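You operate a simulated robot arm through the tools that you are given. There is no shell and no other tool.

You are at the controls of a simulated two-armed robot. One attempt, no reset.

Task
Pick up the grey cartridge from the top of the wooden coil table with one hand, pass it to the other hand and put it on the top of the cleaning bench. Open the bench drawer, put the blue cloth pad from the inside of the bench drawer on the top of the wooden coil table, then shut the drawer. Shut the lower bench drawer. Press the eight button three times. Take the open jar from the low shelf of the carton rack and leave it on the bearing card. Pull the left table drawer open. The order is free. Set down upright: open jar.

Only the result counts: the job must be done as asked and must still hold three seconds after the hand-in. Knocking over, shifting, dropping, spilling or breaking anything else fails it. Flat cloth is picked up by pressing the open fingertips on it (5 to 10 N) and closing them slowly along it; thin cloth reads only 2 to 8 mm in the jaws.

Robot
Two 6-joint arms with two-finger parallel grippers on one trunk, on a base that drives. Base frame: it is fixed to the floor where the robot stands at the start and does not move with it; the origin is under the middle of the robot, x ahead of it, y to its left, z up. Units: mm, rad, N and s.
The left shoulder is at the start at [80, 216, 1597], the right one opposite. With the tool pointing down near the work surface each hand reaches from about 100 to 720 mm from the robot's upright axis, wherever it stands, measured 20 degrees to its own side. Places, roughly: bearing card [-6000, 2750, 750]; bench drawer [-3200, 1200, 600]; blue cloth pad (11x7x4 cm) [-3300, 1200, 600]; eight button [-4300, 1900, 1000]; grey cartridge (9x9x24 cm) [-500, 1800, 1000]; left table drawer [-3300, 3700, 700]; lower bench drawer [-3700, 2300, 500]; open jar (7x7x9 cm) [-4500, 2100, 400]; top of the cleaning bench [-3600, 1300, 800]; top of the wooden coil table [-900, 2000, 900]. Payload 3.43 kg a hand.
Tool frame (each hand has its own): the origin (TCP) lies between the finger pads and is the grasp point; the fingertips stand 30 mm ahead of it; z points along the fingers, y is the line along which they close. Largest opening 94 mm; finger width 28, thickness 10; the body of the gripper, 50 by 96 mm, starts 55 mm behind the TCP.
Orientation is that of the tool frame in the base frame, as a unit quaternion [x, y, z, w]. With the fingers straight down and closing along the base's y, the tool's x points along the base's -x, its y along +y and its z along -z.

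Tools
- The arms move only by the tool step_arm. It takes "left_targets", "right_targets" or both (then of equal length, played together; a hand with none holds still); each is one flat list of numbers, 7 for each row, row after row: the gripper command, from -1 (shut) to 1 (fully open), values between in proportion, then the shift along the tool's x, y, z in units of 250 mm (1.0 is 250 mm), then the turn, a rotation vector about the tool's x, y, z in units of 60 degrees (1.0 is 60 degrees). In form: [claw, tx, ty, tz, rx, ry, rz, claw, tx, ty, tz, rx, ry, rz, ...]. A call has 1 to 20 rows; each row is the pose to reach, as a shift and turn from the pose commanded when the call began, along the tool's axes at that moment. A call with a number of a shift or a turn outside -1 to 1 is refused whole. Rows are played at 5 a second. More than 50 mm and 0.15 rad between two rows, or a gripper value outside its range, and nothing of the call is played. Where a pose cannot be reached the arm comes as near as it can. A force on the tool above 40 N (or 10 N above the force at the start of the call, whichever is more), or a blocked arm, ends the call early, and 0.2 s more pass. The fingers move at their own pace (about 72 mm/s each) and stop on an object; they squeeze with about 42 N. The grip force told is the motor's: it shows also when the fingers shut on nothing. Time passes only in rows, and 0.2 s behind the last, so rows that repeat a pose let the fingers close. The reply holds the time, the measured pose of the TCP, the force on the tool along the base axes, the opening and the grip force, in the units named above and with some noise, with the torque about the TCP (base axes, N m) and any sound that the robot's microphone picked up.
- Cameras (640 x 400 px; columns grow to the right, rows downward): "scene" is now at [110.3, -21, 1765.1]; the picture's right is [-0.20, -0.98, 0.00], its down [-0.75, 0.16, -0.64] and it looks along [0.63, -0.13, -0.77] (base axes); focal length 252 px, centre (320, 200). "left" rides on the left gripper at [76, -14, -102] in its tool frame; the picture's right is [0.18, 0.98, 0.00], its down [-0.75, 0.14, -0.64] and it looks along [-0.63, 0.12, 0.77] (tool axes); focal length 243 px, centre (320, 200). "right" rides on the right gripper at [76, 14, -103] in its tool frame; the picture's right is [-0.18, 0.98, 0.00], its down [-0.75, -0.14, -0.64] and it looks along [-0.63, -0.12, 0.77] (tool axes); focal length 243 px, centre (320, 200). There is no depth. A picture from a camera that has moved, and an enlarged one, comes with that camera's place and axes in the base frame and with its lens. The place of the scene camera against the robot may be out by one fixed shift of up to 18 mm in any direction.
- snapshot(camera): a new picture of that camera. The clock stands still meanwhile.
- lift_body(by): slides the trunk up (or, below 0, down) by that many mm; the arms and the scene camera ride with it, the base frame stays. It gives what a move gives, with no picture.
- roll_base(legs): drives the robot by 1 to 6 legs, each [ahead, left, turn to the left] in mm, mm and rad, along the robot's own axes; the way and the turn of a leg run together, so that a leg with both is an arc; at most 1500 mm and 3.142 rad a leg. The arms and the cameras ride along, it lands a little off, and it stops where it bumps. It gives what a move gives.
- turn_head(pan, tilt): turns the head with the scene camera to pan (to the left, within 1.501 rad either way) and tilt (down, from -0.506 to 1.204), counted from straight ahead of the robot. It gives what a move gives.
- zoom(camera, box): a new picture of the part [left, top, right, bottom] of that camera's present view, enlarged. The clock stands still meanwhile.
- finish_job(): hands the job in; it is judged then, once.

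Places have to be worked out from the pictures, the camera data and where the tool is seen. Open the grippers and draw the arms clear of the work before you hand the job in, unless the task says otherwise.

The tools are called after "Emit:" as a command line: name --argument value ..., lists and objects as JSON in quotes. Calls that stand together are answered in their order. step_arm: Moves the arms, as the interface text tells. Its arguments: {"type":"object","properties":{"left_targets":{"type":"array"},"right_targets":{"type":"array"}},"required":[]} The other tools are called the same way: lift_body (by) slides the trunk up or down; roll_base (legs) drives the base; turn_head (pan, tilt) turns the head that bears the scene camera; snapshot (camera) takes a picture; zoom (camera, box) takes an enlarged picture of a part of a camera's view; finish_job () hands the job in.

At the start:

```text
clock: 0.0
left_tcp_pos: [597.6, 222.0, 1088.0]
left_ee_rot: [0.0, 1.0, 0.0, 0.0]
left_force: [0.5, 0.3, 0.7]
left_torque: [0.0, -0.03, -0.01]
left_opening: 93.8
left_finger_force: 0.1
right_tcp_pos: [416.2, -196.7, 1000.2]
right_ee_rot: [0.0, 1.0, 0.001, -0.001]
right_force: [0.1, 0.8, -0.2]
right_torque: [0.02, -0.01, 0.0]
right_opening: 94.0
right_finger_force: 0.1
trunk travel left (down, up): [-827.0, 13.0]
robot x, y, heading: [1.8, -0.9, -0.002]
head pan, tilt: [-0.206, 0.874]
```

scene: 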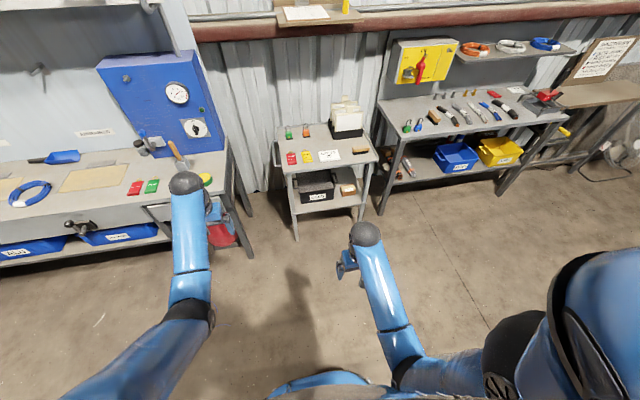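
right: 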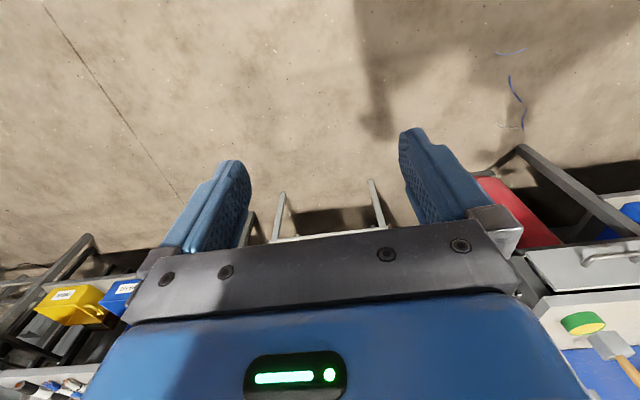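
left: 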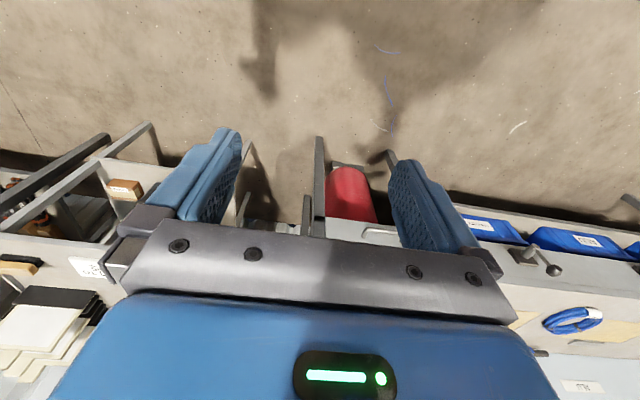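

The start view shows a workshop wall ahead, while the task places lie behind and to the left. I turn the head to the left to survey first.

Emit:
turn_head --pan 1.5 --tilt 0.4

Emit:
snapshot --camera "scene"

```text
clock: 1.7
left_tcp_pos: [598.9, 222.6, 1088.1]
left_ee_rot: [0.0, 1.0, 0.0, 0.0]
left_force: [0.7, -0.2, -0.4]
left_torque: [0.01, -0.02, 0.02]
left_opening: 94.4
left_finger_force: 0.1
right_tcp_pos: [417.1, -196.3, 1000.2]
right_ee_rot: [0.0, 1.0, 0.001, -0.001]
right_force: [0.3, -0.6, -0.1]
right_torque: [-0.02, 0.01, 0.02]
right_opening: 93.9
right_finger_force: 0.0
trunk travel left (down, up): [-827.0, 13.0]
robot x, y, heading: [-4.2, 0.2, 0.003]
head pan, tilt: [1.499, 0.4]
```

```text
taken
camera scene: at [41.8, 87.1, 1806.0], right [1.0, -0.07, 0.0], down [-0.03, -0.39, -0.92], along [0.07, 0.92, -0.39], focal length 252 px, centre (320, 200)
```

scene: 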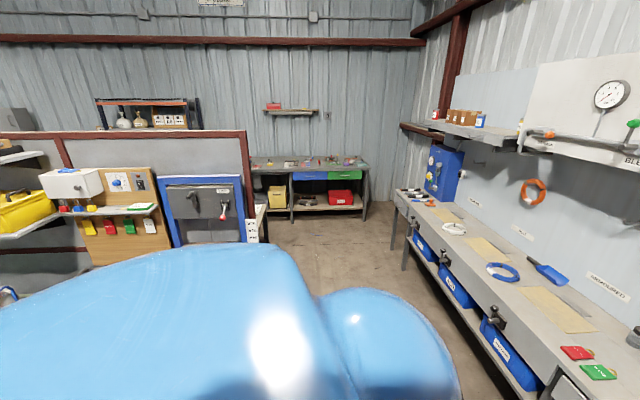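

The left has a partition with low cabinets and the coil table must lie beyond it. I turn the base left in place to face +y/-x and look again.

Emit:
roll_base --legs '[[0, 0, 1.57]]'

Emit:
turn_head --pan 0.6 --tilt 0.4

Emit:
snapshot --camera "scene"

Emit:
turn_head --pan 1.5 --tilt 0.4

Emit:
snapshot --camera "scene"

```text
clock: 6.0
left_tcp_pos: [-234.8, 594.0, 1086.3]
left_ee_rot: [0.715, -0.699, 0.001, 0.001]
left_force: [1.4, -0.2, 0.0]
left_torque: [0.03, -0.01, 0.03]
left_opening: 93.9
left_finger_force: 0.1
right_tcp_pos: [186.8, 420.9, 999.2]
right_ee_rot: [0.715, -0.699, 0.0, 0.0]
right_force: [-0.2, 0.6, 0.3]
right_torque: [0.0, -0.01, 0.0]
right_opening: 94.1
right_finger_force: 0.1
trunk travel left (down, up): [-827.0, 13.0]
robot x, y, heading: [-1.2, -0.6, 1.595]
head pan, tilt: [1.499, 0.4]
```

```text
clock: 7.2
left_tcp_pos: [-236.0, 592.6, 1087.3]
left_ee_rot: [0.715, -0.699, 0.0, 0.001]
left_force: [1.2, 0.7, 0.9]
left_torque: [0.03, 0.02, 0.02]
left_opening: 94.2
left_finger_force: 0.0
right_tcp_pos: [188.6, 420.4, 998.7]
right_ee_rot: [0.715, -0.699, -0.001, 0.0]
right_force: [0.2, 0.0, -0.1]
right_torque: [-0.02, -0.02, 0.02]
right_opening: 94.0
right_finger_force: 0.1
trunk travel left (down, up): [-827.0, 13.0]
robot x, y, heading: [0.1, 4.2, 1.594]
head pan, tilt: [0.6, 0.4]
```

```text
taken
camera scene: at [-49.9, 100.4, 1806.0], right [0.81, 0.58, 0.0], down [0.23, -0.32, -0.92], along [-0.54, 0.75, -0.39], focal length 252 px, centre (320, 200)
```

scene: 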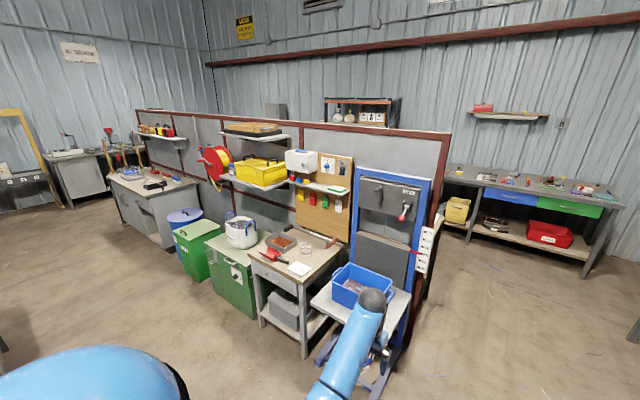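

```text
clock: 8.4
left_tcp_pos: [-236.7, 593.5, 1087.6]
left_ee_rot: [0.715, -0.7, 0.0, 0.0]
left_force: [-0.1, 0.3, -0.1]
left_torque: [0.02, 0.05, -0.02]
left_opening: 93.9
left_finger_force: 0.0
right_tcp_pos: [186.9, 422.1, 999.6]
right_ee_rot: [0.715, -0.699, 0.0, 0.001]
right_force: [0.3, 0.1, -0.6]
right_torque: [0.01, 0.02, -0.01]
right_opening: 94.2
right_finger_force: 0.0
trunk travel left (down, up): [-827.0, 13.0]
robot x, y, heading: [-1.0, 2.8, 1.592]
head pan, tilt: [1.499, 0.4]
```

```text
taken
camera scene: at [-88.5, 29.7, 1806.0], right [0.05, 1.0, 0.0], down [0.39, -0.02, -0.92], along [-0.92, 0.05, -0.39], focal length 252 px, centre (320, 200)
```

scene: 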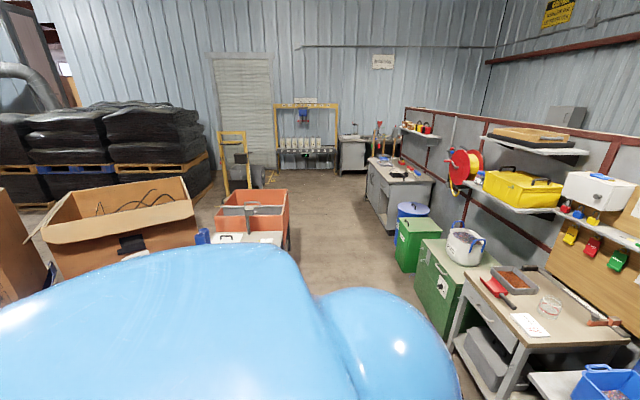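

I see a partition at about y≈1600 running along x; the coil table is probably behind it or beyond its right end. I pull the left hand back to make driving safer.

Emit:
step_arm --left_targets '[1, 0.16, 0, 0, 0, 0, 0, 1, 0.32, 0, 0, 0, 0, 0, 1, 0.48, 0, 0, 0, 0, 0, 1, 0.64, 0, 0, 0, 0, 0, 1, 0.8, 0, 0, 0, 0, 0, 1, 0.9, 0, 0, 0, 0, 0]'

Emit:
roll_base --legs '[[900, -350, 0]]'

Emit:
turn_head --pan 0.6 --tilt 0.5

Emit:
snapshot --camera "scene"

```text
clock: 9.8
left_tcp_pos: [-230.0, 369.4, 1029.7]
left_ee_rot: [0.715, -0.7, -0.002, -0.003]
left_force: [0.1, 0.0, -0.2]
left_torque: [0.01, 0.0, -0.01]
left_opening: 94.1
left_finger_force: 0.0
left hand out of reach, approached as far as the arm can: row 1, 2, 3, 4, 5, 6
right_tcp_pos: [187.7, 419.0, 999.6]
right_ee_rot: [0.715, -0.699, -0.001, 0.0]
right_force: [0.1, -0.8, -1.0]
right_torque: [0.01, 0.0, 0.02]
right_opening: 93.9
right_finger_force: 0.0
trunk travel left (down, up): [-827.0, 13.0]
robot x, y, heading: [-1.8, -1.2, 1.593]
head pan, tilt: [1.499, 0.4]
```

```text
clock: 14.8
left_tcp_pos: [84.0, 1272.0, 1029.5]
left_ee_rot: [0.72, -0.694, -0.002, -0.001]
left_force: [-0.2, -0.4, -0.2]
left_torque: [0.01, -0.01, 0.03]
left_opening: 93.9
left_finger_force: 0.1
right_tcp_pos: [502.2, 1328.8, 1000.0]
right_ee_rot: [0.721, -0.693, 0.0, 0.0]
right_force: [0.0, -0.1, 0.1]
right_torque: [0.0, -0.01, -0.02]
right_opening: 94.0
right_finger_force: 0.1
trunk travel left (down, up): [-827.0, 13.0]
robot x, y, heading: [325.1, 904.1, 1.608]
head pan, tilt: [1.499, 0.4]
```

```text
clock: 16.0
left_tcp_pos: [85.6, 1273.9, 1028.9]
left_ee_rot: [0.72, -0.694, -0.003, -0.002]
left_force: [-0.1, 0.9, -0.6]
left_torque: [-0.02, -0.03, -0.04]
left_opening: 93.8
left_finger_force: 0.1
right_tcp_pos: [503.4, 1331.5, 1000.3]
right_ee_rot: [0.72, -0.694, 0.0, 0.0]
right_force: [-0.6, -0.2, 0.3]
right_torque: [0.01, -0.01, -0.04]
right_opening: 94.2
right_finger_force: 0.0
trunk travel left (down, up): [-827.0, 13.0]
robot x, y, heading: [322.7, 905.4, 1.61]
head pan, tilt: [0.6, 0.499]
```

```text
taken
camera scene: at [271.6, 1004.5, 1796.9], right [0.8, 0.6, 0.0], down [0.29, -0.38, -0.88], along [-0.52, 0.7, -0.48], focal length 252 px, centre (320, 200)
```

scene: 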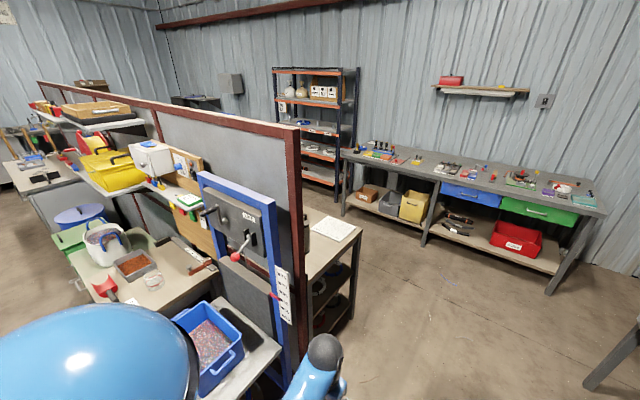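

The coil table appears behind the partition's end (white sheet at about (-410, 2080)). I drive further ahead past the partition end and look left.

Emit:
roll_base --legs '[[1450, -80, 0], [0, 0, 0.8]]'

Emit:
turn_head --pan 0.6 --tilt 0.5

Emit:
snapshot --camera "scene"

```text
clock: 25.5
left_tcp_pos: [-102.9, 2459.4, 1029.6]
left_ee_rot: [0.939, -0.345, -0.002, -0.001]
left_force: [0.6, -0.1, -0.3]
left_torque: [0.0, 0.0, -0.01]
left_opening: 94.1
left_finger_force: 0.0
right_tcp_pos: [138.4, 2804.0, 1000.0]
right_ee_rot: [0.938, -0.346, -0.001, 0.0]
right_force: [1.1, -0.2, -0.1]
right_torque: [0.01, 0.07, -0.02]
right_opening: 94.2
right_finger_force: 0.0
trunk travel left (down, up): [-827.0, 13.0]
robot x, y, heading: [328.7, 2382.4, 2.433]
head pan, tilt: [0.6, 0.499]
```

```text
clock: 26.1
left_tcp_pos: [-103.2, 2458.7, 1028.9]
left_ee_rot: [0.938, -0.345, -0.003, -0.001]
left_force: [0.1, 0.5, 0.4]
left_torque: [0.0, 0.0, -0.02]
left_opening: 93.8
left_finger_force: 0.0
right_tcp_pos: [138.1, 2804.9, 1000.6]
right_ee_rot: [0.939, -0.345, 0.0, 0.0]
right_force: [0.0, 0.0, -0.3]
right_torque: [0.03, -0.01, -0.02]
right_opening: 94.1
right_finger_force: 0.2
trunk travel left (down, up): [-827.0, 13.0]
robot x, y, heading: [329.7, 2382.5, 2.437]
head pan, tilt: [0.6, 0.499]
```

```text
taken
camera scene: at [219.5, 2408.2, 1796.9], right [0.11, 0.99, 0.0], down [0.48, -0.05, -0.88], along [-0.87, 0.09, -0.48], focal length 252 px, centre (320, 200)
```

scene: 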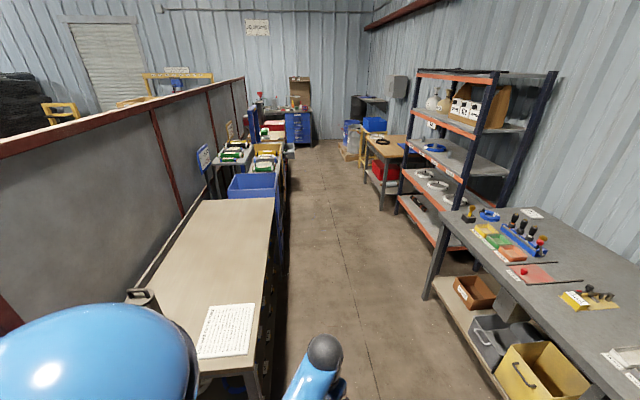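

The long table behind the partition is the coil table; a grey item stands near its left end. I zoom to identify the cartridge.

Emit:
zoom --camera "scene" --box '[80, 180, 300, 400]'

Emit:
zoom --camera "scene" --box '[190, 60, 420, 220]'

```text
1.82 times, centred on (190, 290) of scene
camera zoom: at [219.5, 2408.2, 1796.9], right [0.11, 0.99, 0.0], down [0.48, -0.05, -0.88], along [-0.87, 0.09, -0.48], focal length 458 px, centre (556, 36)
```

zoom: 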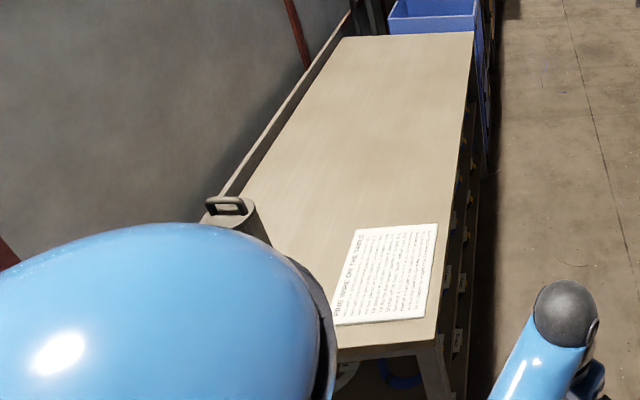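

```text
2.50 times, centred on (305, 140) of scene
camera zoom: at [219.5, 2408.2, 1796.9], right [0.11, 0.99, 0.0], down [0.48, -0.05, -0.88], along [-0.87, 0.09, -0.48], focal length 629 px, centre (358, 350)
```

zoom: 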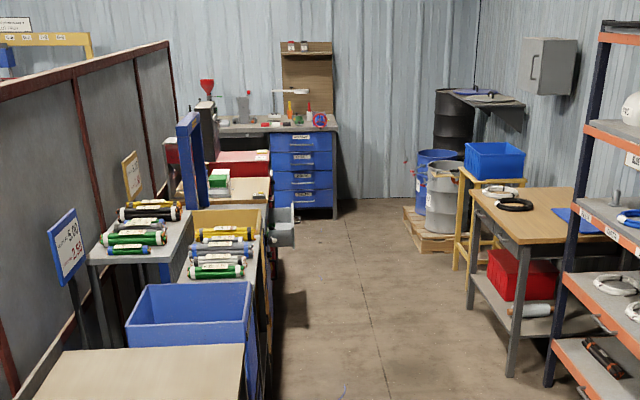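

The grey cylinder with a handle on top stands at about (-410, 1890). I move the base to the end of the table facing -x and look.

Emit:
roll_base --legs '[[-122, 266, 0], [0, 0, 0.7]]'

Emit:
turn_head --pan 0.2 --tilt 0.8

Emit:
snapshot --camera "scene"

Emit:
snapshot --camera "left"

```text
clock: 30.0
left_tcp_pos: [-120.7, 1879.9, 1029.6]
left_ee_rot: [1.0, 0.007, -0.003, 0.0]
left_force: [0.0, -0.2, -0.6]
left_torque: [-0.04, -0.01, 0.01]
left_opening: 93.9
left_finger_force: 0.1
right_tcp_pos: [-167.3, 2298.3, 1000.1]
right_ee_rot: [1.0, 0.007, 0.0, 0.0]
right_force: [0.6, 0.2, -0.9]
right_torque: [0.0, 0.0, 0.01]
right_opening: 93.9
right_finger_force: 0.0
trunk travel left (down, up): [-827.0, 13.0]
robot x, y, heading: [251.4, 2105.2, -3.127]
head pan, tilt: [0.6, 0.499]
```

```text
clock: 30.8
left_tcp_pos: [-120.9, 1878.8, 1028.7]
left_ee_rot: [1.0, 0.007, -0.002, 0.0]
left_force: [-0.8, 0.2, -0.6]
left_torque: [0.02, -0.02, 0.01]
left_opening: 94.1
left_finger_force: 0.0
right_tcp_pos: [-167.1, 2297.4, 999.9]
right_ee_rot: [1.0, 0.007, 0.0, 0.0]
right_force: [1.0, -0.1, 0.0]
right_torque: [0.0, 0.0, 0.02]
right_opening: 94.0
right_finger_force: 0.1
trunk travel left (down, up): [-827.0, 13.0]
robot x, y, heading: [251.2, 2106.1, -3.128]
head pan, tilt: [0.201, 0.799]
```

```text
taken
camera scene: at [147.7, 2084.1, 1771.0], right [-0.21, 0.98, 0.0], down [0.7, 0.15, -0.7], along [-0.68, -0.15, -0.72], focal length 252 px, centre (320, 200)
```

scene: 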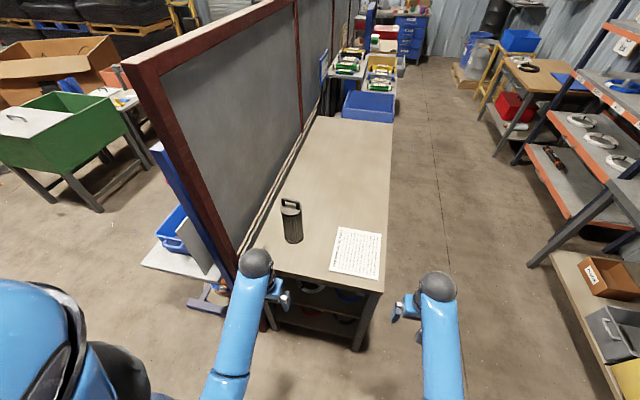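

```text
taken
camera left: at [-45.4, 1896.4, 1132.4], right [0.2, -0.98, 0.0], down [-0.75, -0.15, 0.65], along [-0.63, -0.13, -0.76], focal length 243 px, centre (320, 200)
```

left: 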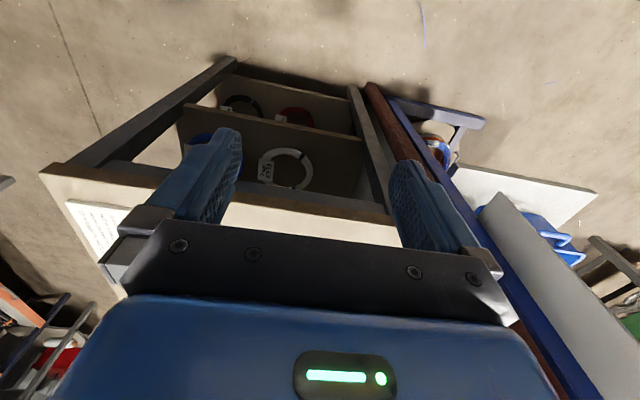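

I see the cartridge standing at the table near its end, with the handle on top. I zoom for precise location and handle orientation.

Emit:
zoom --camera "scene" --box '[240, 170, 400, 270]'

```text
4.00 times, centred on (320, 220) of scene
camera zoom: at [147.7, 2084.1, 1771.0], right [-0.21, 0.98, 0.0], down [0.7, 0.15, -0.7], along [-0.68, -0.15, -0.72], focal length 1007 px, centre (320, 120)
```

zoom: 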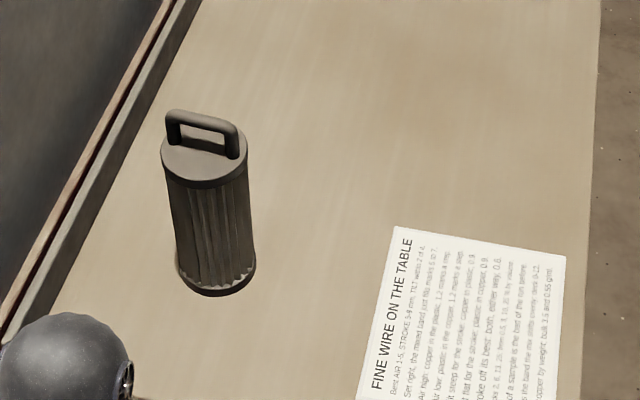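

The cartridge: body centre about (-450, 1840), disc top z≈1067, handle bar along y with its top at z≈1113. I shift the base closer, staying clear of the partition post.

Emit:
roll_base --legs '[[115, 75, -0.01]]'

Emit:
turn_head --pan 0.15 --tilt 0.8

Emit:
zoom --camera "scene" --box '[200, 150, 440, 300]'

Emit:
snapshot --camera "scene"

```text
clock: 32.1
left_tcp_pos: [-233.6, 1811.5, 1031.2]
left_ee_rot: [1.0, 0.001, -0.003, 0.001]
left_force: [-0.1, 0.9, 0.5]
left_torque: [0.01, 0.01, 0.01]
left_opening: 93.9
left_finger_force: 0.0
right_tcp_pos: [-277.4, 2229.3, 1000.8]
right_ee_rot: [1.0, 0.001, -0.001, 0.002]
right_force: [-0.3, 0.6, 0.5]
right_torque: [0.02, 0.03, 0.0]
right_opening: 94.0
right_finger_force: 0.0
trunk travel left (down, up): [-827.0, 13.0]
robot x, y, heading: [134.4, 2030.1, -3.137]
head pan, tilt: [0.201, 0.799]
```

```text
clock: 32.8
left_tcp_pos: [-236.2, 1812.0, 1029.4]
left_ee_rot: [1.0, 0.002, -0.004, 0.001]
left_force: [-0.6, 0.1, -0.2]
left_torque: [-0.04, 0.01, -0.02]
left_opening: 94.2
left_finger_force: 0.0
right_tcp_pos: [-276.5, 2230.8, 1000.9]
right_ee_rot: [1.0, 0.001, 0.0, 0.0]
right_force: [0.5, -0.9, 0.6]
right_torque: [0.01, 0.03, 0.01]
right_opening: 93.7
right_finger_force: 0.0
trunk travel left (down, up): [-827.0, 13.0]
robot x, y, heading: [137.2, 2036.7, -3.137]
head pan, tilt: [0.15, 0.799]
```

```text
2.67 times, centred on (320, 225) of scene
camera zoom: at [36.6, 2017.3, 1771.2], right [-0.15, 0.99, 0.0], down [0.71, 0.11, -0.7], along [-0.69, -0.11, -0.72], focal length 671 px, centre (320, 133)
```

zoom: 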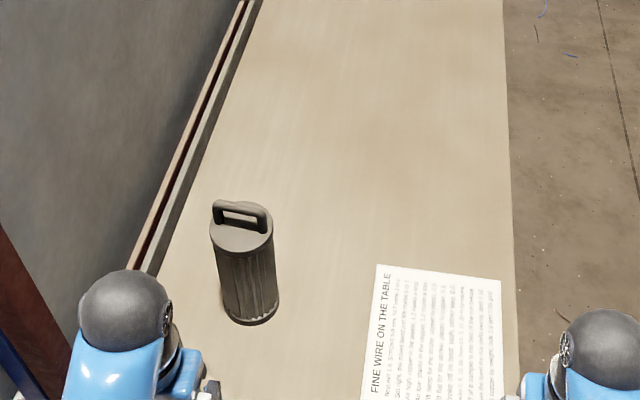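

```text
taken
camera scene: at [36.6, 2017.3, 1771.2], right [-0.15, 0.99, 0.0], down [0.71, 0.11, -0.7], along [-0.69, -0.11, -0.72], focal length 252 px, centre (320, 200)
```

scene: 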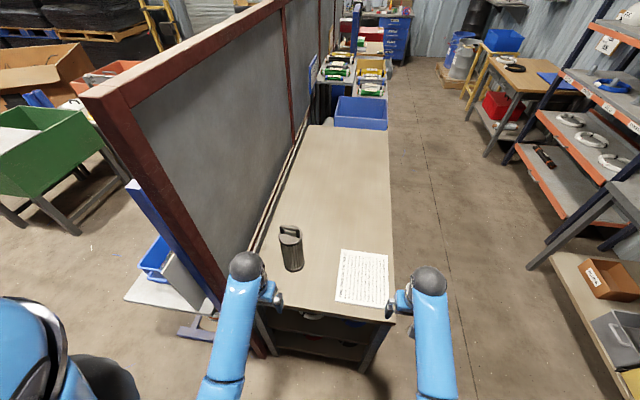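

The second view agrees: cartridge axis near (-442, 1838), disc z≈1060, bar at z≈1112. I bring the right hand into a horizontal pose pointing toward the cartridge (fingers along -y, closing along x), in two calls.

Emit:
step_arm --right_targets '[1, -0.011, 0.055, -0.045, -0.0722, 0.0722, 0.0722, 1, -0.022, 0.11, -0.09, -0.1443, 0.1443, 0.1443, 1, -0.033, 0.165, -0.135, -0.2165, 0.2165, 0.2165, 1, -0.045, 0.22, -0.18, -0.2887, 0.2887, 0.2887, 1, -0.056, 0.275, -0.225, -0.3609, 0.3609, 0.3609, 1, -0.068, 0.33, -0.27, -0.433, 0.433, 0.433, 1, -0.08, 0.385, -0.315, -0.505, 0.505, 0.505, 1, -0.09, 0.44, -0.36, -0.5774, 0.5774, 0.5774]'

Emit:
step_arm --right_targets '[1, 0, 0, 0, -0.0722, 0.0722, 0.0722, 1, 0, 0, 0, -0.1443, 0.1443, 0.1443, 1, 0, 0, 0, -0.2165, 0.2165, 0.2165, 1, 0, 0, 0, -0.2887, 0.2887, 0.2887, 1, 0, 0, 0, -0.3609, 0.3609, 0.3609, 1, 0, 0, 0, -0.433, 0.433, 0.433, 1, 0, 0, 0, -0.505, 0.505, 0.505, 1, 0, 0, 0, -0.5774, 0.5774, 0.5774]'

Emit:
snapshot --camera "right"

Emit:
snapshot --camera "scene"

```text
clock: 34.6
left_tcp_pos: [-236.8, 1810.5, 1029.5]
left_ee_rot: [1.0, 0.002, -0.004, -0.001]
left_force: [0.8, -0.5, -1.1]
left_torque: [0.01, 0.01, -0.03]
left_opening: 93.9
left_finger_force: 0.1
right_tcp_pos: [-311.2, 2080.2, 1049.8]
right_ee_rot: [0.866, -0.289, 0.288, 0.289]
right_force: [1.0, -0.4, 1.7]
right_torque: [-0.01, -0.01, 0.0]
right_opening: 94.1
right_finger_force: 0.1
right hand out of reach, approached as far as the arm can: row 2, 3, 4, 5, 6, 7, 8
trunk travel left (down, up): [-827.0, 13.0]
robot x, y, heading: [136.6, 2032.6, -3.14]
head pan, tilt: [0.15, 0.799]
```

```text
clock: 36.4
left_tcp_pos: [-236.1, 1810.2, 1029.5]
left_ee_rot: [1.0, 0.001, -0.002, 0.0]
left_force: [-0.2, 0.6, -0.1]
left_torque: [0.0, 0.02, -0.03]
left_opening: 94.2
left_finger_force: 0.1
right_tcp_pos: [-311.3, 2080.3, 1048.9]
right_ee_rot: [0.5, -0.5, 0.501, 0.499]
right_force: [0.5, 0.3, -0.5]
right_torque: [0.0, -0.01, 0.0]
right_opening: 94.3
right_finger_force: 0.0
trunk travel left (down, up): [-827.0, 13.0]
robot x, y, heading: [139.2, 2034.7, -3.139]
head pan, tilt: [0.15, 0.799]
```

```text
taken
camera right: at [-326.1, 2181.9, 1125.0], right [-0.98, 0.0, -0.19], down [0.14, 0.64, -0.75], along [0.12, -0.77, -0.63], focal length 243 px, centre (320, 200)
```

right: 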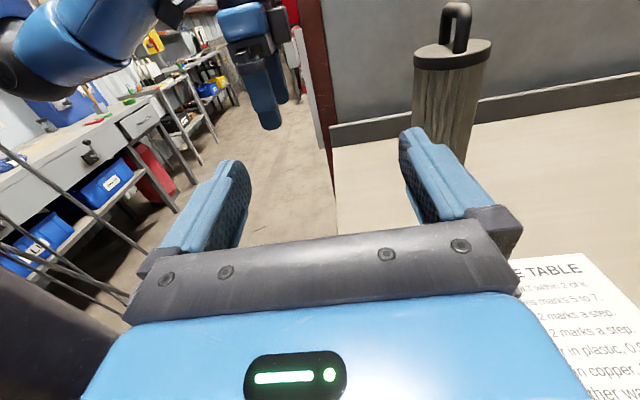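

```text
taken
camera scene: at [33.9, 2015.3, 1771.0], right [-0.15, 0.99, 0.0], down [0.71, 0.11, -0.7], along [-0.69, -0.11, -0.72], focal length 252 px, centre (320, 200)
```

scene: 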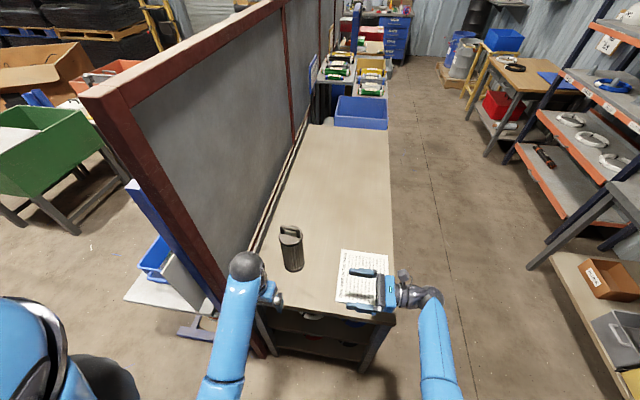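

The right camera sees the handle; its estimate differs ~20 mm from the scene camera's. I zoom on the right gripper in the scene view to calibrate the scene camera shift.

Emit:
zoom --camera "scene" --box '[320, 240, 440, 315]'

Emit:
zoom --camera "right" --box '[380, 0, 540, 100]'

```text
5.33 times, centred on (380, 278) of scene
camera zoom: at [33.9, 2015.3, 1771.0], right [-0.15, 0.99, 0.0], down [0.71, 0.11, -0.7], along [-0.69, -0.11, -0.72], focal length 1342 px, centre (0, -213)
```

zoom: 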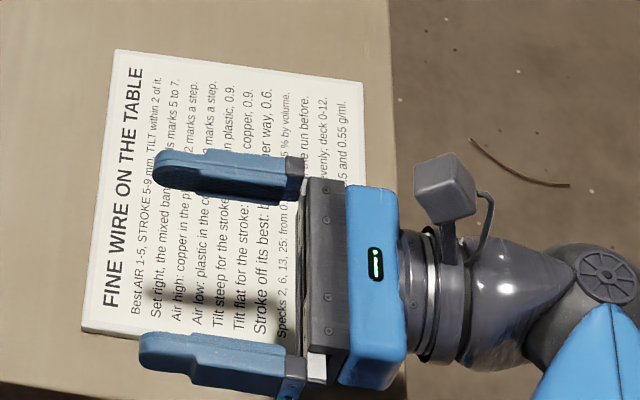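

```text
4.00 times, centred on (460, 50) of right
camera zoom: at [-326.1, 2181.9, 1125.0], right [-0.98, 0.0, -0.19], down [0.14, 0.64, -0.75], along [0.12, -0.77, -0.63], focal length 970 px, centre (-240, 800)
```

zoom: 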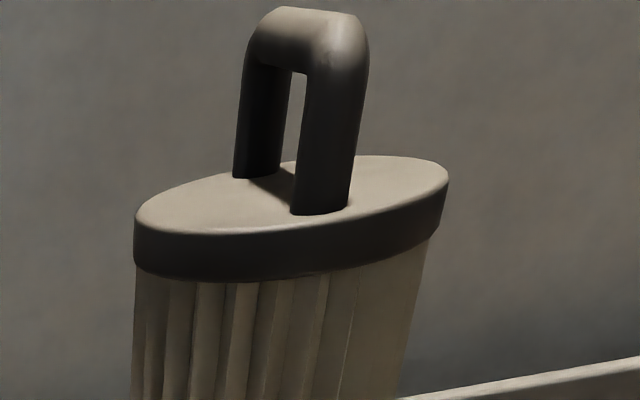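

The scene check on the gripper agrees to ~6 mm, and the right hand camera places the handle at about x≈-467, posts at y≈1868/1812, disc z≈1048, bar top z≈1087. I move the right hand in line at y=2000 and look again.

Emit:
step_arm --right_targets '[1, 0.014, 0.104, 0.053, 0, 0, 0, 1, 0.028, 0.208, 0.107, 0, 0, 0, 1, 0.042, 0.312, 0.16, 0, 0, 0, 1, 0.056, 0.416, 0.213, 0, 0, 0, 1, 0.07, 0.52, 0.267, 0, 0, 0, 1, 0.084, 0.624, 0.32, 0, 0, 0]'

Emit:
snapshot --camera "right"

Emit:
zoom --camera "right" --box '[240, 0, 400, 100]'

```text
clock: 37.8
left_tcp_pos: [-238.9, 1809.0, 1027.8]
left_ee_rot: [1.0, 0.001, -0.002, 0.0]
left_force: [-0.2, 0.0, 0.3]
left_torque: [-0.02, -0.02, 0.0]
left_opening: 93.7
left_finger_force: 0.1
right_tcp_pos: [-471.3, 1998.7, 1067.6]
right_ee_rot: [0.501, -0.5, 0.501, 0.499]
right_force: [0.0, 0.7, -0.4]
right_torque: [0.0, -0.02, -0.01]
right_opening: 94.1
right_finger_force: 0.0
trunk travel left (down, up): [-827.0, 13.0]
robot x, y, heading: [137.8, 2033.4, -3.143]
head pan, tilt: [0.15, 0.799]
```

```text
taken
camera right: at [-485.3, 2100.4, 1145.6], right [-0.98, 0.0, -0.19], down [0.14, 0.64, -0.75], along [0.12, -0.77, -0.63], focal length 243 px, centre (320, 200)
```

right: 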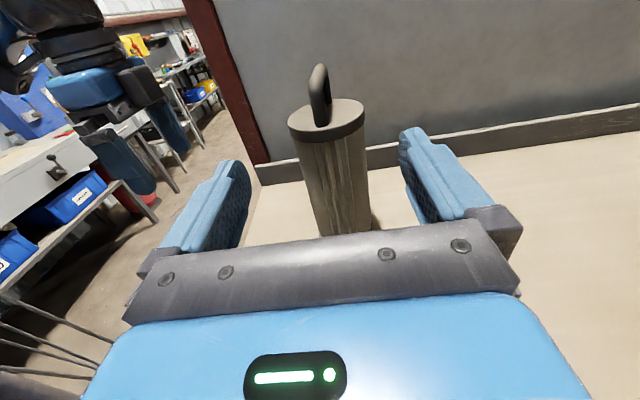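

```text
4.00 times, centred on (320, 50) of right
camera zoom: at [-485.3, 2100.4, 1145.6], right [-0.98, 0.0, -0.19], down [0.14, 0.64, -0.75], along [0.12, -0.77, -0.63], focal length 970 px, centre (320, 800)
```

zoom: 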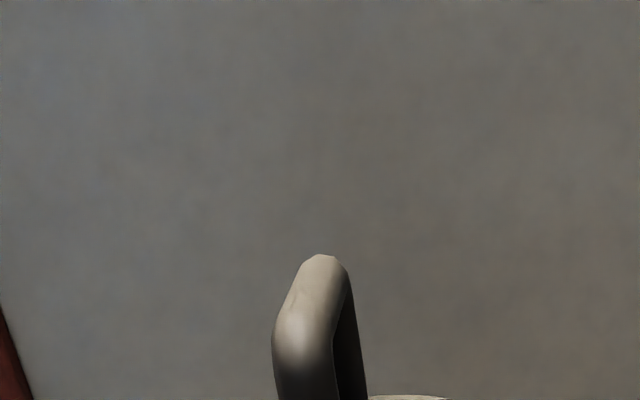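

Two right-camera views triangulate the disc centre at (-472, 1842, 1046), near post at y≈1861, x≈-470. The right TCP is aligned in x; I advance 116 mm to straddle the post, then check.

Emit:
step_arm --right_targets '[1, 0.003, 0, 0.1, 0, 0, 0, 1, 0.006, 0, 0.2, 0, 0, 0, 1, 0.01, 0, 0.3, 0, 0, 0, 1, 0.012, 0, 0.4, 0, 0, 0, 1, 0.012, 0, 0.466, 0, 0, 0]'

Emit:
snapshot --camera "right"

Emit:
zoom --camera "scene" --box '[230, 190, 390, 290]'

```text
clock: 39.0
left_tcp_pos: [-237.3, 1809.3, 1030.1]
left_ee_rot: [1.0, 0.001, -0.002, 0.0]
left_force: [0.3, 1.1, 0.2]
left_torque: [0.01, -0.02, -0.02]
left_opening: 94.2
left_finger_force: 0.2
right_tcp_pos: [-459.2, 1885.0, 1079.8]
right_ee_rot: [0.5, -0.5, 0.5, 0.5]
right_force: [-0.3, -0.5, 0.0]
right_torque: [0.03, 0.0, -0.01]
right_opening: 94.1
right_finger_force: 0.0
right hand out of reach, approached as far as the arm can: row 3, 4, 5
trunk travel left (down, up): [-827.0, 13.0]
robot x, y, heading: [142.3, 2027.6, -3.137]
head pan, tilt: [0.15, 0.799]
```

```text
taken
camera right: at [-474.4, 1986.6, 1155.1], right [-0.98, 0.0, -0.18], down [0.14, 0.64, -0.75], along [0.12, -0.77, -0.63], focal length 243 px, centre (320, 200)
```

right: 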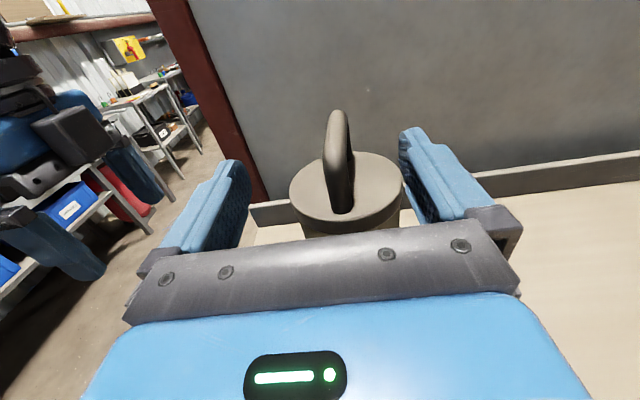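

```text
4.00 times, centred on (310, 240) of scene
camera zoom: at [34.0, 2014.6, 1771.0], right [-0.15, 0.99, 0.0], down [0.71, 0.11, -0.7], along [-0.69, -0.11, -0.72], focal length 1007 px, centre (360, 40)
```

zoom: 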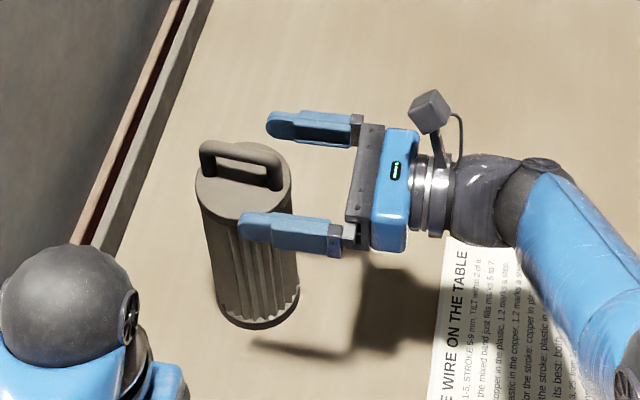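

The right hand hit its reach limit (12 mm short, 10 mm high). I back it off, drive the base 70 mm ahead, and recheck.

Emit:
step_arm --right_targets '[1, 0, 0, -0.15, 0, 0, 0, 1, 0, 0, -0.3, 0, 0, 0]'

Emit:
roll_base --legs '[[70, 0, 0]]'

Emit:
snapshot --camera "right"

Emit:
snapshot --camera "scene"

```text
clock: 39.6
left_tcp_pos: [-237.2, 1810.5, 1029.6]
left_ee_rot: [1.0, 0.001, -0.003, 0.001]
left_force: [-0.8, -0.8, -0.3]
left_torque: [-0.02, 0.0, 0.02]
left_opening: 94.1
left_finger_force: 0.0
right_tcp_pos: [-467.6, 1961.0, 1071.8]
right_ee_rot: [0.5, -0.499, 0.502, 0.499]
right_force: [0.3, -0.3, -0.3]
right_torque: [0.01, -0.01, 0.0]
right_opening: 94.1
right_finger_force: 0.1
right hand out of reach, approached as far as the arm can: row 1, 2
trunk travel left (down, up): [-827.0, 13.0]
robot x, y, heading: [139.5, 2032.0, -3.14]
head pan, tilt: [0.15, 0.799]
```

```text
clock: 40.6
left_tcp_pos: [-294.6, 1809.7, 1032.8]
left_ee_rot: [1.0, 0.001, -0.007, -0.001]
left_force: [0.6, 0.7, -0.7]
left_torque: [0.02, 0.06, 0.01]
left_opening: 93.8
left_finger_force: 0.0
right_tcp_pos: [-525.5, 1958.9, 1078.0]
right_ee_rot: [0.504, -0.496, 0.499, 0.501]
right_force: [1.9, 0.7, -0.5]
right_torque: [0.05, 0.04, -0.06]
right_opening: 93.7
right_finger_force: 0.2
trunk travel left (down, up): [-827.0, 13.0]
robot x, y, heading: [68.9, 2031.3, -3.142]
head pan, tilt: [0.15, 0.799]
```

```text
taken
camera right: at [-538.9, 2059.8, 1154.5], right [-0.98, 0.0, -0.17], down [0.13, 0.64, -0.76], along [0.11, -0.77, -0.63], focal length 243 px, centre (320, 200)
```

right: 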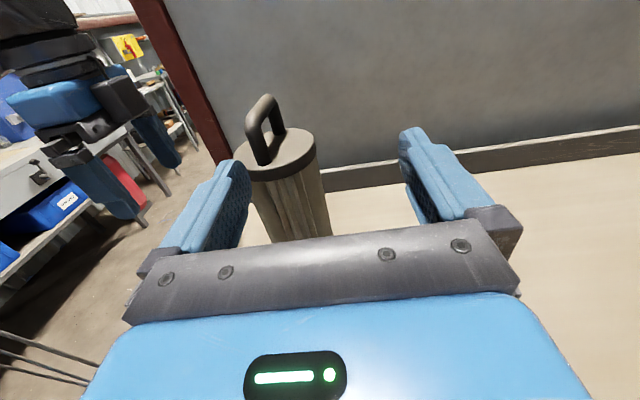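

```text
taken
camera scene: at [-16.5, 2014.3, 1772.3], right [-0.15, 0.99, 0.0], down [0.7, 0.11, -0.71], along [-0.7, -0.11, -0.71], focal length 252 px, centre (320, 200)
```

scene: 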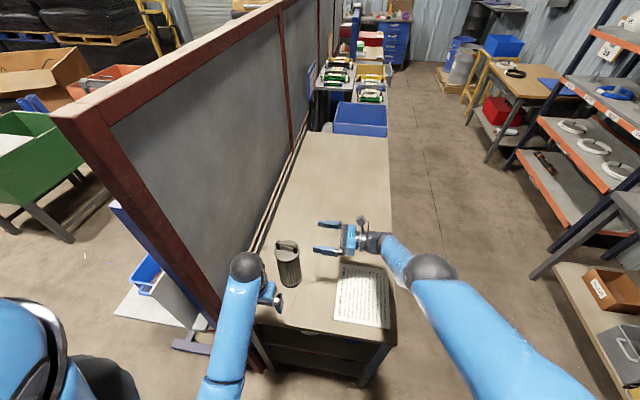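

The trunk readings suggest a small sway after the drive. I wait a few ticks and re-read the pose.

Emit:
step_arm --right_targets '[1, 0, 0, 0, 0, 0, 0, 1, 0, 0, 0, 0, 0, 0, 1, 0, 0, 0, 0, 0, 0]'

Emit:
snapshot --camera "right"

```text
clock: 41.4
left_tcp_pos: [-301.9, 1810.1, 1029.7]
left_ee_rot: [1.0, 0.001, -0.002, 0.0]
left_force: [0.5, 0.0, 0.2]
left_torque: [0.0, 0.03, -0.01]
left_opening: 94.0
left_finger_force: 0.1
right_tcp_pos: [-532.6, 1957.7, 1071.5]
right_ee_rot: [-0.5, 0.5, -0.5, -0.5]
right_force: [0.2, -0.6, -1.0]
right_torque: [-0.04, -0.01, -0.01]
right_opening: 94.1
right_finger_force: 0.1
trunk travel left (down, up): [-827.0, 13.0]
robot x, y, heading: [71.9, 2030.6, -3.137]
head pan, tilt: [0.15, 0.799]
```

```text
taken
camera right: at [-547.4, 2059.9, 1148.9], right [-0.98, 0.0, -0.18], down [0.14, 0.64, -0.75], along [0.12, -0.77, -0.63], focal length 243 px, centre (320, 200)
```

right: 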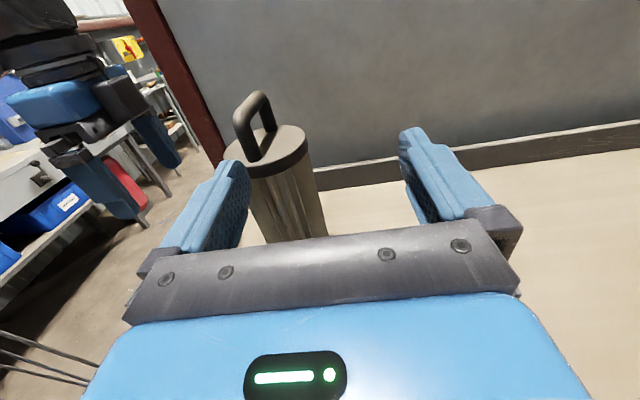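

It settled. Post is now at about (-467, 1860); I align x, then advance around the post.

Emit:
step_arm --right_targets '[1, -0.003, -0.13, 0, 0, 0, 0, 1, -0.006, -0.258, 0, 0, 0, 0, 1, -0.006, -0.258, 0.1, 0, 0, 0, 1, -0.006, -0.258, 0.2, 0, 0, 0, 1, -0.006, -0.258, 0.295, 0, 0, 0]'

Emit:
snapshot --camera "right"

Emit:
zoom --camera "scene" --box '[230, 190, 390, 290]'

```text
clock: 42.6
left_tcp_pos: [-302.6, 1808.6, 1028.8]
left_ee_rot: [1.0, 0.001, -0.002, 0.001]
left_force: [0.4, -0.5, 0.5]
left_torque: [0.0, -0.01, 0.01]
left_opening: 94.0
left_finger_force: 0.1
right_tcp_pos: [-493.9, 1873.4, 1049.7]
right_ee_rot: [0.5, -0.499, 0.502, 0.499]
right_force: [-0.1, 1.1, 0.3]
right_torque: [0.01, 0.01, 0.04]
right_opening: 93.9
right_finger_force: 0.1
right hand out of reach, approached as far as the arm can: row 1, 2, 3, 4, 5
trunk travel left (down, up): [-827.0, 13.0]
robot x, y, heading: [73.3, 2033.8, -3.143]
head pan, tilt: [0.15, 0.799]
```

```text
taken
camera right: at [-508.9, 1975.2, 1125.9], right [-0.98, 0.0, -0.18], down [0.14, 0.64, -0.75], along [0.12, -0.77, -0.63], focal length 243 px, centre (320, 200)
```

right: 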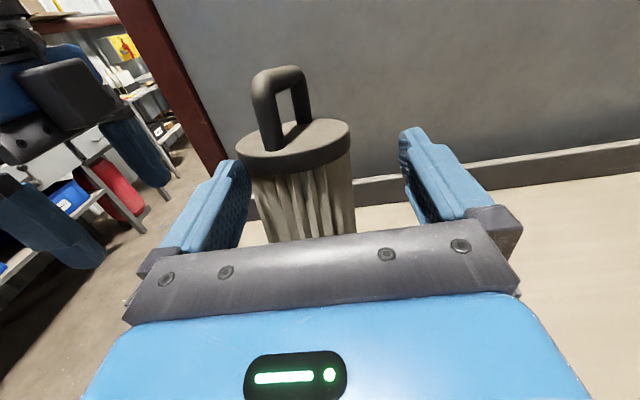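

```text
4.00 times, centred on (310, 240) of scene
camera zoom: at [-33.0, 2014.4, 1771.0], right [-0.15, 0.99, 0.0], down [0.71, 0.11, -0.7], along [-0.69, -0.1, -0.72], focal length 1007 px, centre (360, 40)
```

zoom: 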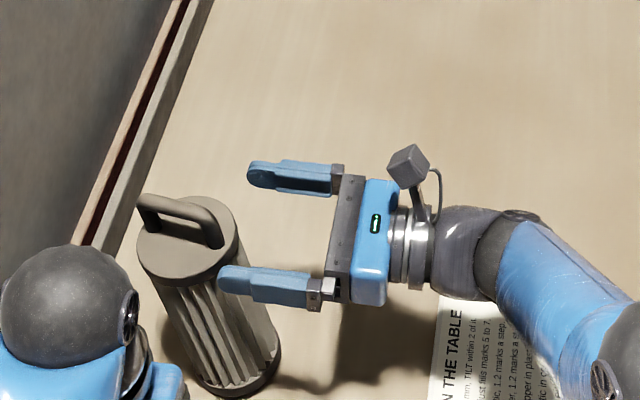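

The right arm's horizontal pose is limited at this lateral spot. I change plan: the left hand takes the handle vertically, lifts it, and the right hand takes it over in front of the robot. I back the right hand off first and raise/rotate the left hand to close along x.

Emit:
step_arm --right_targets '[1, 0, 0, -0.15, 0, 0, 0, 1, 0, 0, -0.3, 0, 0, 0, 1, 0, 0, -0.45, 0, 0, 0, 1, 0, -0.1, -0.6, 0, 0, 0, 1, 0, -0.2, -0.75, 0, 0, 0, 1, 0, -0.3, -0.9, 0, 0, 0]'

Emit:
step_arm --left_targets '[1, 0, 0, -0.1, 0, 0, -0.125, 1, 0, 0, -0.2, 0, 0, -0.25, 1, 0, 0, -0.3, 0, 0, -0.375, 1, 0, 0, -0.4, 0, 0, -0.5, 1, 0, 0, -0.4, 0, 0, -0.625, 1, 0, 0, -0.4, 0, 0, -0.75, 1, 0, 0, -0.4, 0, 0, -0.875, 1, 0, 0, -0.4, 0, 0, -1.0]'

Emit:
snapshot --camera "scene"

```text
clock: 44.0
left_tcp_pos: [-304.1, 1810.3, 1028.9]
left_ee_rot: [1.0, 0.001, -0.002, 0.001]
left_force: [-0.7, -0.5, 0.4]
left_torque: [-0.02, 0.03, -0.04]
left_opening: 94.1
left_finger_force: 0.0
right_tcp_pos: [-469.5, 2108.8, 999.5]
right_ee_rot: [0.5, -0.498, 0.503, 0.5]
right_force: [-0.5, -0.4, -0.6]
right_torque: [-0.01, 0.0, -0.01]
right_opening: 93.9
right_finger_force: 0.1
right hand out of reach, approached as far as the arm can: row 1, 2, 3, 4, 5, 6
trunk travel left (down, up): [-827.0, 13.0]
robot x, y, heading: [68.6, 2030.7, -3.14]
head pan, tilt: [0.15, 0.799]
```

```text
clock: 45.8
left_tcp_pos: [-299.0, 1811.6, 1032.5]
left_ee_rot: [0.865, 0.502, -0.008, -0.004]
left_force: [0.0, 0.6, 0.4]
left_torque: [-0.02, -0.01, -0.02]
left_opening: 94.0
left_finger_force: 0.0
left hand out of reach, approached as far as the arm can: row 1, 2, 3, 4, 5, 6, 7, 8
right_tcp_pos: [-470.6, 2107.6, 999.5]
right_ee_rot: [0.501, -0.498, 0.503, 0.499]
right_force: [0.2, 1.0, 0.1]
right_torque: [-0.02, 0.0, 0.0]
right_opening: 94.0
right_finger_force: 0.2
trunk travel left (down, up): [-827.0, 13.0]
robot x, y, heading: [69.0, 2034.5, -3.144]
head pan, tilt: [0.15, 0.799]
```

```text
taken
camera scene: at [-34.2, 2015.0, 1770.9], right [-0.15, 0.99, 0.0], down [0.71, 0.11, -0.7], along [-0.69, -0.11, -0.72], focal length 252 px, centre (320, 200)
```

scene: 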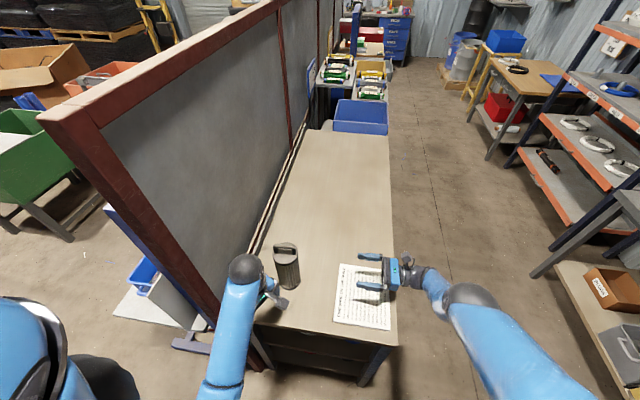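

The left hand's height is capped when folded close. I swing it inward away from the cartridge (finish turning it to close along x), then extend forward and up beside the cartridge.

Emit:
step_arm --left_targets '[1, 0.1, -0.074, 0, 0, 0, -0.1, 1, 0.2, -0.148, 0, 0, 0, -0.2, 1, 0.3, -0.222, 0, 0, 0, -0.3, 1, 0.4, -0.296, 0, 0, 0, -0.4, 1, 0.48, -0.37, 0, 0, 0, -0.5]'

```text
clock: 47.0
left_tcp_pos: [-318.3, 1959.6, 1030.5]
left_ee_rot: [0.706, 0.709, -0.002, -0.002]
left_force: [0.3, 0.3, -0.5]
left_torque: [-0.02, 0.0, -0.04]
left_opening: 94.1
left_finger_force: 0.1
left hand out of reach, approached as far as the arm can: row 3
right_tcp_pos: [-468.9, 2108.3, 999.2]
right_ee_rot: [0.5, -0.498, 0.502, 0.499]
right_force: [0.0, 0.1, -0.7]
right_torque: [0.03, -0.02, -0.01]
right_opening: 94.0
right_finger_force: 0.2
trunk travel left (down, up): [-827.0, 13.0]
robot x, y, heading: [74.0, 2030.9, -3.137]
head pan, tilt: [0.15, 0.799]
```

Left is now closing along x at (-318, 1960, 1030). I extend it forward and up beside the cartridge.

Emit:
step_arm --left_targets '[1, 0, -0.12, -0.06, 0, 0, 0, 1, 0, -0.24, -0.14, 0, 0, 0, 1, 0, -0.36, -0.24, 0, 0, 0, 1, 0, -0.48, -0.36, 0, 0, 0, 1, 0, -0.6, -0.48, 0, 0, 0]'

Emit:
snapshot --camera "left"

Emit:
snapshot --camera "scene"

```text
clock: 48.2
left_tcp_pos: [-502.8, 1970.4, 1096.5]
left_ee_rot: [0.706, 0.708, -0.001, -0.002]
left_force: [0.6, -0.3, 0.8]
left_torque: [-0.03, 0.0, 0.04]
left_opening: 94.0
left_finger_force: 0.0
left hand out of reach, approached as far as the arm can: row 1, 2, 3, 4, 5
right_tcp_pos: [-471.5, 2107.6, 998.0]
right_ee_rot: [0.499, -0.499, 0.502, 0.499]
right_force: [-0.1, 0.2, -0.3]
right_torque: [-0.04, -0.01, 0.04]
right_opening: 94.2
right_finger_force: 0.2
trunk travel left (down, up): [-827.0, 13.0]
robot x, y, heading: [68.6, 2031.1, -3.142]
head pan, tilt: [0.15, 0.799]
```

```text
taken
camera left: at [-518.2, 2048.0, 1200.3], right [0.98, 0.19, 0.0], down [0.15, -0.75, 0.64], along [0.12, -0.63, -0.77], focal length 243 px, centre (320, 200)
```

left: 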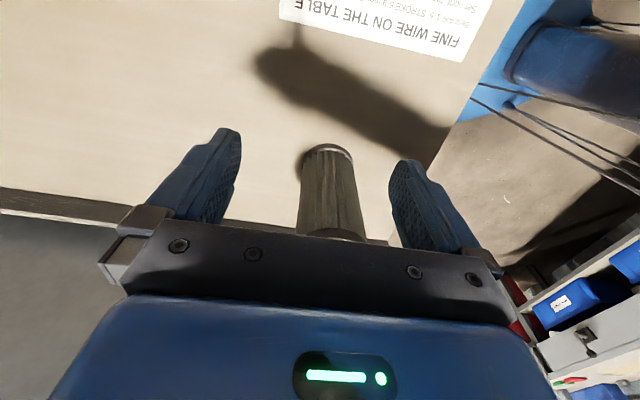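

```text
taken
camera scene: at [-36.9, 2015.8, 1770.7], right [-0.15, 0.99, 0.0], down [0.71, 0.11, -0.7], along [-0.69, -0.11, -0.72], focal length 252 px, centre (320, 200)
```

scene: 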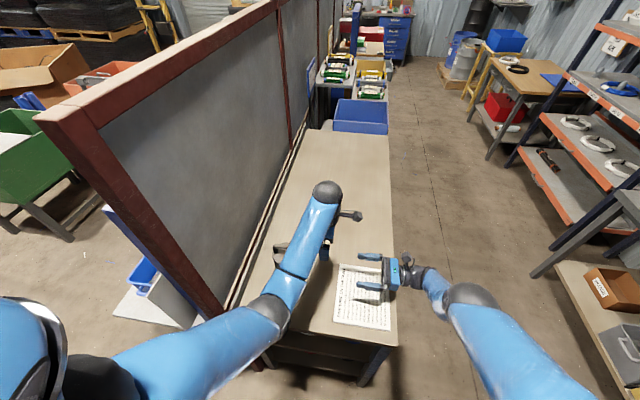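

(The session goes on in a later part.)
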